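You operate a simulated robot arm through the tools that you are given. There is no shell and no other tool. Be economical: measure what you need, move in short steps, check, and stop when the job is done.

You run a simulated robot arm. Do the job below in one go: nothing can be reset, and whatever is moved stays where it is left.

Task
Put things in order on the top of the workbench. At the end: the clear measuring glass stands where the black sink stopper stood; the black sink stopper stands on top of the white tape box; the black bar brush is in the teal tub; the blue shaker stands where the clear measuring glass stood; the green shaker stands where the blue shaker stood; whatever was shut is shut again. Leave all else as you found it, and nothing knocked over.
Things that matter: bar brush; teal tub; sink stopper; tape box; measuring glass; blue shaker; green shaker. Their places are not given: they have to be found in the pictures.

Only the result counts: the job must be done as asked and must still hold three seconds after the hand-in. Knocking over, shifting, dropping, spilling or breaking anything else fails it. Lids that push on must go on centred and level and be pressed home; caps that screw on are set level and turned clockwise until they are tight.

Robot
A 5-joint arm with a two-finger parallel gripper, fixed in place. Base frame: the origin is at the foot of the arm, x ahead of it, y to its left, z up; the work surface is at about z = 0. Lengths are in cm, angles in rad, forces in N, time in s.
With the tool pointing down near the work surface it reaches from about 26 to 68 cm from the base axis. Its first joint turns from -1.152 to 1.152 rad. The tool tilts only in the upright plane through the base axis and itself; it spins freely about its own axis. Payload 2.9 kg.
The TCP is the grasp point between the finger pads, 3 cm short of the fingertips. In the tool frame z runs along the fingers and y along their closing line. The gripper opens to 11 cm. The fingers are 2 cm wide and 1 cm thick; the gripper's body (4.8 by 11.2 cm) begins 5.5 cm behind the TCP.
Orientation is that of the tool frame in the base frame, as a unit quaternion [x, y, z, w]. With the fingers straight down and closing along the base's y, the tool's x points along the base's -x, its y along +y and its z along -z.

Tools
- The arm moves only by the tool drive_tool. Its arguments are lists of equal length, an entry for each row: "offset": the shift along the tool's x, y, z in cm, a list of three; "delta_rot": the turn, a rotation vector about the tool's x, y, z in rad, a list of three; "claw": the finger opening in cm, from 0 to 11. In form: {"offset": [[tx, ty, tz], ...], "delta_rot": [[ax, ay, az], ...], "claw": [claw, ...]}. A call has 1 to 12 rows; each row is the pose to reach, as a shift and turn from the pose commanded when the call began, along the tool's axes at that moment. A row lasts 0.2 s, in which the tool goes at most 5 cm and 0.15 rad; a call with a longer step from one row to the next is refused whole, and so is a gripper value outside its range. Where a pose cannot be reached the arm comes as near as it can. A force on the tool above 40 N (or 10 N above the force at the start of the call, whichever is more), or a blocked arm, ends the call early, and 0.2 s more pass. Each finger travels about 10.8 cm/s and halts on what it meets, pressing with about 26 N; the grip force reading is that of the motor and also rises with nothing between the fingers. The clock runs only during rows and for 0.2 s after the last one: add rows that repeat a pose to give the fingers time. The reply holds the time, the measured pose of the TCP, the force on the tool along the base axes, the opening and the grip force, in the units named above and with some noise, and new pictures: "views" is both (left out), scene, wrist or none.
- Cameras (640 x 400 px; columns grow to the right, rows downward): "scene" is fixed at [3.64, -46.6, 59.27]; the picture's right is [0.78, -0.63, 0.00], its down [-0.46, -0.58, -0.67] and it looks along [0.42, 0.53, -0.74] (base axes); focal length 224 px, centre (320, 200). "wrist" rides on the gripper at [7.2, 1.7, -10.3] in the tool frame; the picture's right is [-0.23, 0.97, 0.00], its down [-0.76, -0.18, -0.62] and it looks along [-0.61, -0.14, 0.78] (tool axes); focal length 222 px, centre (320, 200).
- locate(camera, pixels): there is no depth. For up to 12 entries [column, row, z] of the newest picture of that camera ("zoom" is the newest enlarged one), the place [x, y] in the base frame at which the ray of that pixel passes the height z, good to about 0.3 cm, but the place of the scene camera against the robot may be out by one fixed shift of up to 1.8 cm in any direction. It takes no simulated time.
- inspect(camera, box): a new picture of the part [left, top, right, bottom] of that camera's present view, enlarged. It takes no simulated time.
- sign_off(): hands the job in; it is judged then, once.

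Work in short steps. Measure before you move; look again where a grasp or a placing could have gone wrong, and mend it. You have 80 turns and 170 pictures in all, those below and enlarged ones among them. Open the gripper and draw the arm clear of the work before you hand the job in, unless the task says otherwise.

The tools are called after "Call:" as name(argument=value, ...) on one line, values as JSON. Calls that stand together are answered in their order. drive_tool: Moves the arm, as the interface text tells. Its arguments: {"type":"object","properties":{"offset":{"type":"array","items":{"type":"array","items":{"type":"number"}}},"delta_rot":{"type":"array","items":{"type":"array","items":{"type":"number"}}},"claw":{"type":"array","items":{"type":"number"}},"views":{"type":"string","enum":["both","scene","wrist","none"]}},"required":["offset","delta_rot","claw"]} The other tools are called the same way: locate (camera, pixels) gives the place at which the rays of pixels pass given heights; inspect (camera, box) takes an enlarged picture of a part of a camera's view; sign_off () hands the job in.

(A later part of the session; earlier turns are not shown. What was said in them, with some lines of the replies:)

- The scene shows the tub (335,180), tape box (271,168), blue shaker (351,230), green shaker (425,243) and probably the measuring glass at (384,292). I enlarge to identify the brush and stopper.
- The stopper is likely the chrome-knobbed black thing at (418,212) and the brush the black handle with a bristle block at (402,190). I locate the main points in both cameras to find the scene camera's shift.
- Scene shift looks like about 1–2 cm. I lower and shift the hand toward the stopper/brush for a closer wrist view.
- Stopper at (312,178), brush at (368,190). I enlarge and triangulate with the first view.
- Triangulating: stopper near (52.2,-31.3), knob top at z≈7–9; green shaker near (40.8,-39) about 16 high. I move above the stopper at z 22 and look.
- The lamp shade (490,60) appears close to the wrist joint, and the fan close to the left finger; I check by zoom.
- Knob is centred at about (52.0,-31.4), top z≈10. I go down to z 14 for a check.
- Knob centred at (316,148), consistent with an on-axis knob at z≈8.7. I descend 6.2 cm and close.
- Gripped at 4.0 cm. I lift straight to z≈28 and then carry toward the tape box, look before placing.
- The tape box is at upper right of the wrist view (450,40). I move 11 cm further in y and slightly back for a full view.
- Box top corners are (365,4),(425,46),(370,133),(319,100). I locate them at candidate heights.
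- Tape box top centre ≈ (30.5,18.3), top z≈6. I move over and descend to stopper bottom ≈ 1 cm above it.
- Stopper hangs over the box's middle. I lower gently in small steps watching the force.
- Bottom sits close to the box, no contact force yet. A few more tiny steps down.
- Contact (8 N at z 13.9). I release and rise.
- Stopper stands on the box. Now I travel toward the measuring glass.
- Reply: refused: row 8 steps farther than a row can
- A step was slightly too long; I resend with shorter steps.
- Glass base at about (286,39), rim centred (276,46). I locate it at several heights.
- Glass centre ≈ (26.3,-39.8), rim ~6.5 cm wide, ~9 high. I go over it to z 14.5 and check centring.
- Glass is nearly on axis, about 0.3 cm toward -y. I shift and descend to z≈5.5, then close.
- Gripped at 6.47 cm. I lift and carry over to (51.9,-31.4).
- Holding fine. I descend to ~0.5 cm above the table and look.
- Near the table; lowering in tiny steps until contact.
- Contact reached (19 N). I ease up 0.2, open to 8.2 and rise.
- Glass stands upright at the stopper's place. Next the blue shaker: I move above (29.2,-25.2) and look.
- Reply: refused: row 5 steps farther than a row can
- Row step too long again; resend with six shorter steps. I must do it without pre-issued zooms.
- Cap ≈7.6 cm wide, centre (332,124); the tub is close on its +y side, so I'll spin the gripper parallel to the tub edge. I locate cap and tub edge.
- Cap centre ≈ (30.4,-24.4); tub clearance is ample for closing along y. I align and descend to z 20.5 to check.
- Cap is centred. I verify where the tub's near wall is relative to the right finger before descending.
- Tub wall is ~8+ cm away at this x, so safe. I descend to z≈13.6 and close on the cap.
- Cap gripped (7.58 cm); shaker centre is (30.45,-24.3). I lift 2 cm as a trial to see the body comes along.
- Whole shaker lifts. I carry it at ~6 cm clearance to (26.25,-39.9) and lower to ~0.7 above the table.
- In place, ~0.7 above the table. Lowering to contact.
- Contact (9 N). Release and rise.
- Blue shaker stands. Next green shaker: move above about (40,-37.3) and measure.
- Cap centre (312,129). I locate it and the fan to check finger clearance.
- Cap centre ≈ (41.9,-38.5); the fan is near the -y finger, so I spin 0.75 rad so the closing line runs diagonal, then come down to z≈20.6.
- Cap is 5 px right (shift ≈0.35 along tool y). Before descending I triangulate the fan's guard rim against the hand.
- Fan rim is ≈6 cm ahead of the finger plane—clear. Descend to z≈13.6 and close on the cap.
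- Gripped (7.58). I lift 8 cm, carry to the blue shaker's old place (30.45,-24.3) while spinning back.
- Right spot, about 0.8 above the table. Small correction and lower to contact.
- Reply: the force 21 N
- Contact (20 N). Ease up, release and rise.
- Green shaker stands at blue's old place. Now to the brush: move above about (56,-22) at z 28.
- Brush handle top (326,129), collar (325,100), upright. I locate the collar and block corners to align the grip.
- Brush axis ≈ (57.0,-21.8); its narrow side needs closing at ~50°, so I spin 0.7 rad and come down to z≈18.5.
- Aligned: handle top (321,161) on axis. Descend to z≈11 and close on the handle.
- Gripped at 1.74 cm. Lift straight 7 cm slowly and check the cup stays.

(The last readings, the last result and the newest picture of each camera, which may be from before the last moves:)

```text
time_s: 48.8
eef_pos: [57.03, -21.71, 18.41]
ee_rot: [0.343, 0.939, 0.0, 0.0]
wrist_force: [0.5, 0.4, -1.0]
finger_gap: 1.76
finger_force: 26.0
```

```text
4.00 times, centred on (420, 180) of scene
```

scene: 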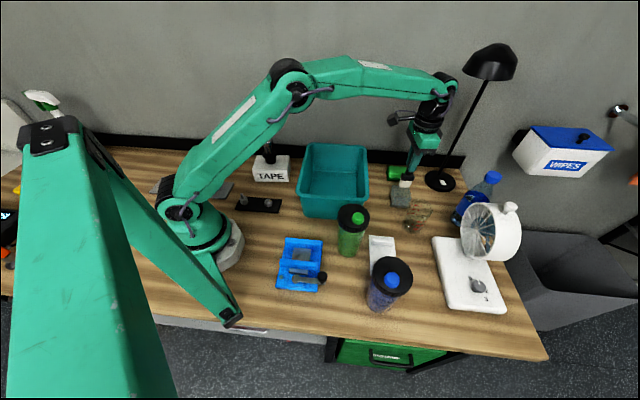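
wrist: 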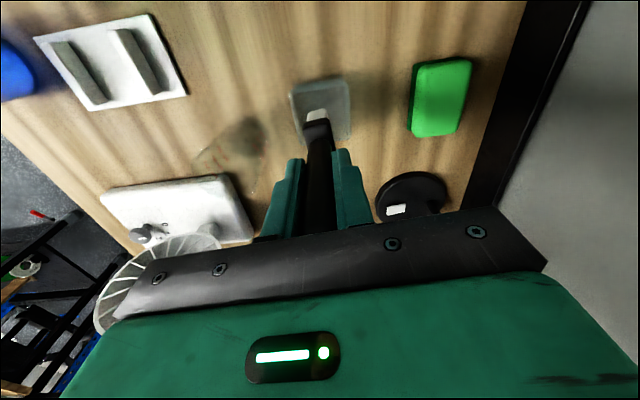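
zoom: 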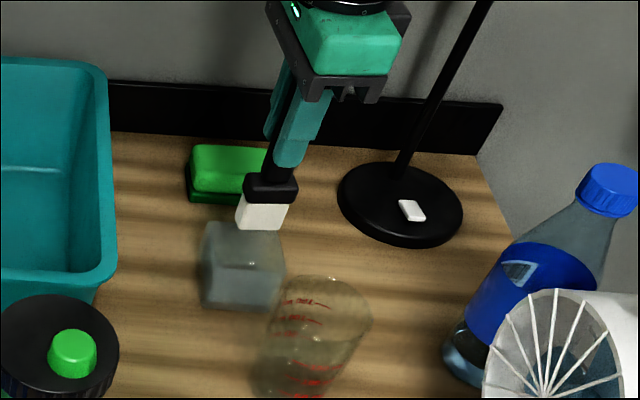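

Brush is free, cup stays. I lift to z≈30 and carry over the tub's centre (≈42.6,-4).

Call:
drive_tool(offset=[[0, 0, -4], [0, 0, -8], [0, 0, -11.5], [4, 0.7, -11.5], [8, 1.4, -11.5], [12, 2.2, -11.5], [16, 3, -11.5], [20, 3.8, -11.5], [22.4, 4.26, -11.5], [22.4, 4.26, -11.5]], delta_rot=[[0, 0, 0], [0, 0, 0], [0, 0, 0], [0, 0, 0], [0, 0, 0], [0, 0, 0], [0, 0, 0], [0, 0, 0], [0, 0, 0], [0, 0, 0]], claw=[0.5, 0.5, 0.5, 0.5, 0.5, 0.5, 0.5, 0.5, 0.5, 0.5], views="both")

```text
time_s: 51.0
eef_pos: [42.74, -4.0, 29.64]
ee_rot: [0.343, 0.939, 0.0, 0.001]
wrist_force: [0.3, -0.1, -0.9]
finger_gap: 1.76
finger_force: 25.6
```

scene: 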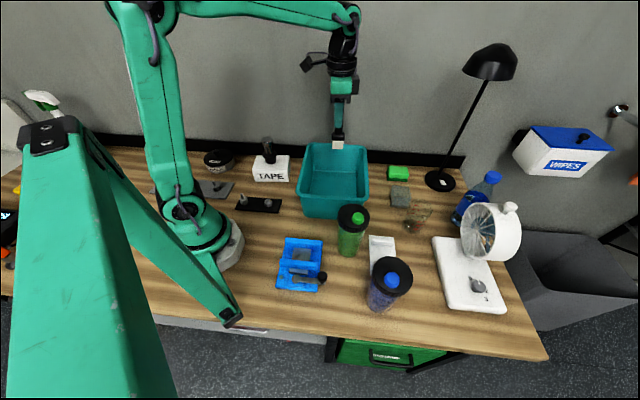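
wrist: 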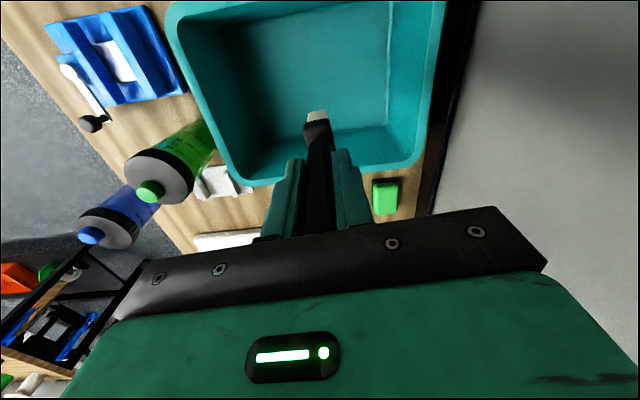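

TCP is over the tub's floor. I lower to z≈13 (brush bottom ~2 cm above floor).

Call:
drive_tool(offset=[[0, 0, 4.5], [0, 0, 9], [0, 0, 13], [0, 0, 16], [0, 0, 16.8]], delta_rot=[[0, 0, 0], [0, 0, 0], [0, 0, 0], [0, 0, 0], [0, 0, 0]], claw=[0.5, 0.5, 0.5, 0.5, 0.5], views="both")

Call:
inspect(camera="scene", box=[280, 110, 400, 210])

```text
time_s: 52.2
eef_pos: [42.68, -4.02, 12.79]
ee_rot: [0.344, 0.939, 0.0, 0.0]
wrist_force: [-0.3, -0.7, -0.3]
finger_gap: 1.76
finger_force: 25.8
```

scene: 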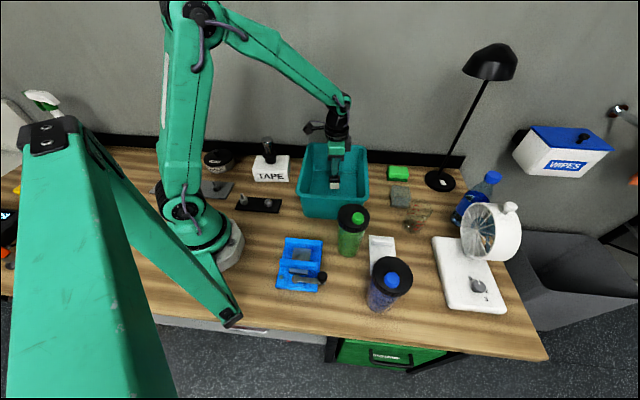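
wrist: 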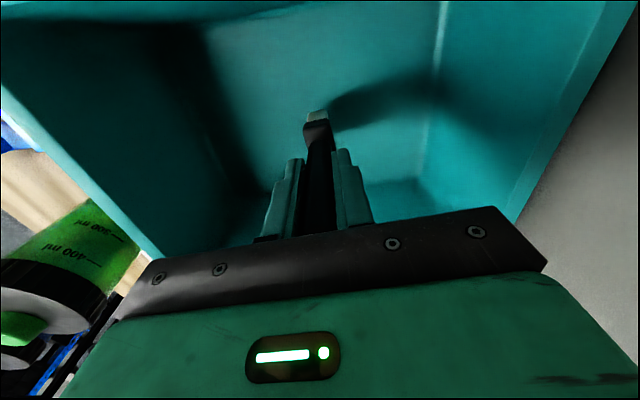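

```text
4.00 times, centred on (340, 160) of scene
```

zoom: 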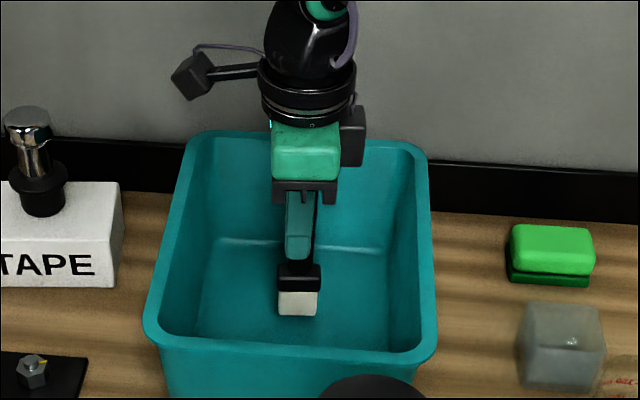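

Brush hangs inside the tub. Lower in small steps to contact.

Call:
drive_tool(offset=[[0, 0, 0.4], [0, 0, 0.8], [0, 0, 1.1], [0, 0, 1.4]], delta_rot=[[0, 0, 0], [0, 0, 0], [0, 0, 0], [0, 0, 0]], claw=[0.5, 0.5, 0.5, 0.5], views="none")

```text
time_s: 53.2
eef_pos: [42.72, -4.02, 11.53]
ee_rot: [0.342, 0.94, 0.0, 0.0]
wrist_force: [-0.2, 0.4, -0.9]
finger_gap: 1.76
finger_force: 26.3
```

Call:
drive_tool(offset=[[0, 0, 0.2], [0, 0, 0.4], [0, 0, 0.6]], delta_rot=[[0, 0, 0], [0, 0, 0], [0, 0, 0]], claw=[0.5, 0.5, 0.5], views="scene")

Call:
inspect(camera="scene", box=[300, 135, 380, 185])

```text
time_s: 54.0
eef_pos: [42.81, -4.11, 10.93]
ee_rot: [0.343, 0.939, 0.0, 0.0]
wrist_force: [-2.3, 1.6, 7.1]
finger_gap: 1.74
finger_force: 25.8
```

scene: 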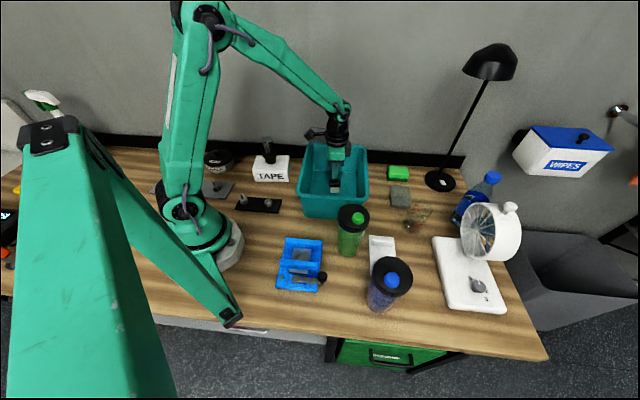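

```text
8.00 times, centred on (340, 160) of scene
```

zoom: 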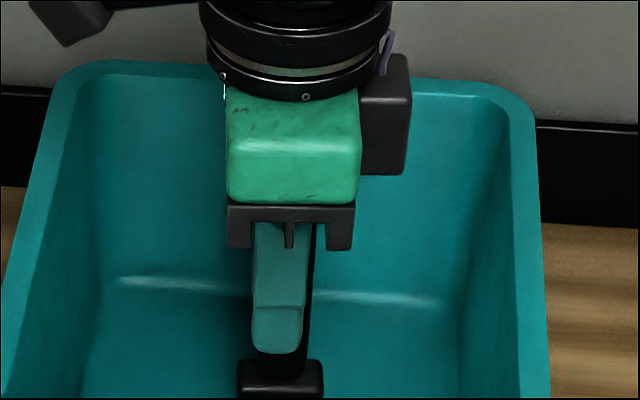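

Contact (7 N) on the tub floor. Release and rise straight up, fingers only slightly opened inside the tub.

Call:
drive_tool(offset=[[0, 0, 0], [0, 0, 0], [0, 0, 0], [0, 0, -4], [0, 0, -8], [0, 0, -12], [0, 0, -16], [0, 0, -20]], delta_rot=[[0, 0, 0], [0, 0, 0], [0, 0, 0], [0, 0, 0], [0, 0, 0], [0, 0, 0], [0, 0, 0], [0, 0, 0]], claw=[2, 4.5, 5, 5, 5, 5, 5, 5], views="both")

Call:
inspect(camera="scene", box=[280, 120, 440, 220])

```text
time_s: 55.8
eef_pos: [42.61, -4.01, 30.74]
ee_rot: [0.343, 0.939, 0.0, -0.001]
wrist_force: [0.1, -0.3, -0.7]
finger_gap: 5.01
finger_force: 0.1
```

scene: 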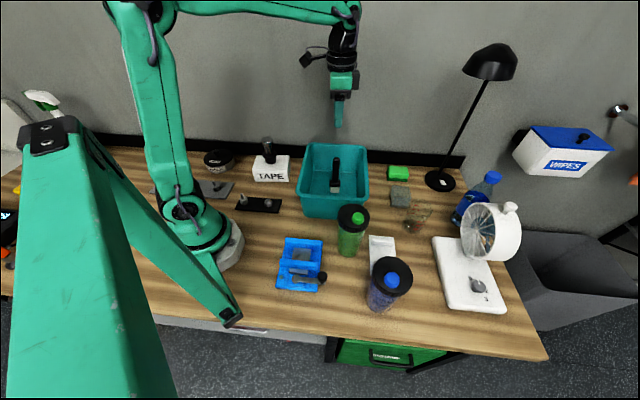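
wrist: 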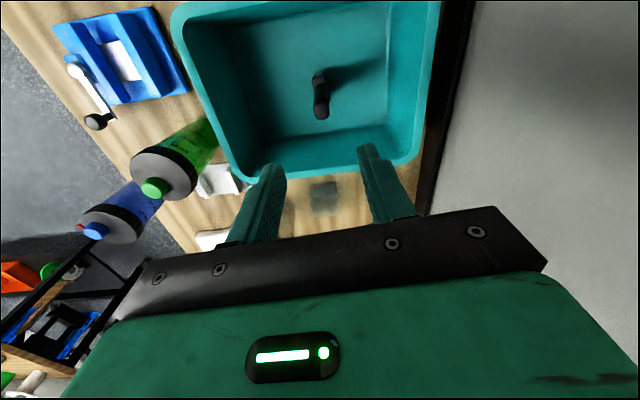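

```text
4.00 times, centred on (360, 170) of scene
```

zoom: 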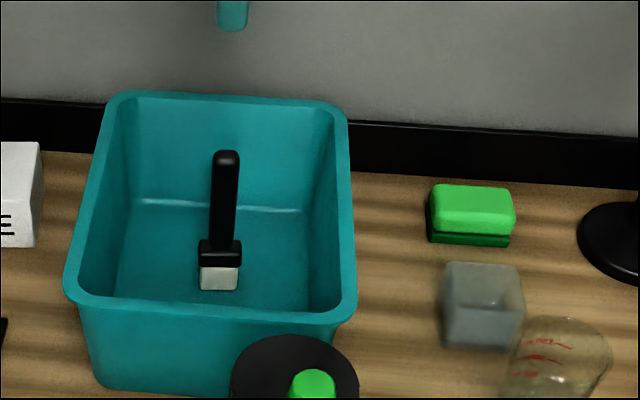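

All items are in place: brush upright in the tub, stopper on the tape box, glass and both shakers standing; the arm is clear with the gripper open. Handing in.

Call:
sign_off()

```text
The job is handed in.
```

All five moves are done and handed in, and the last pictures showed everything standing:
- The measuring glass is at the stopper's old place.
- The stopper is on top of the tape box.
- The brush is upright in the teal tub.
- The blue shaker is where the glass stood.
- The green shaker is where the blue one stood.

I opened nothing, so nothing needed shutting again.
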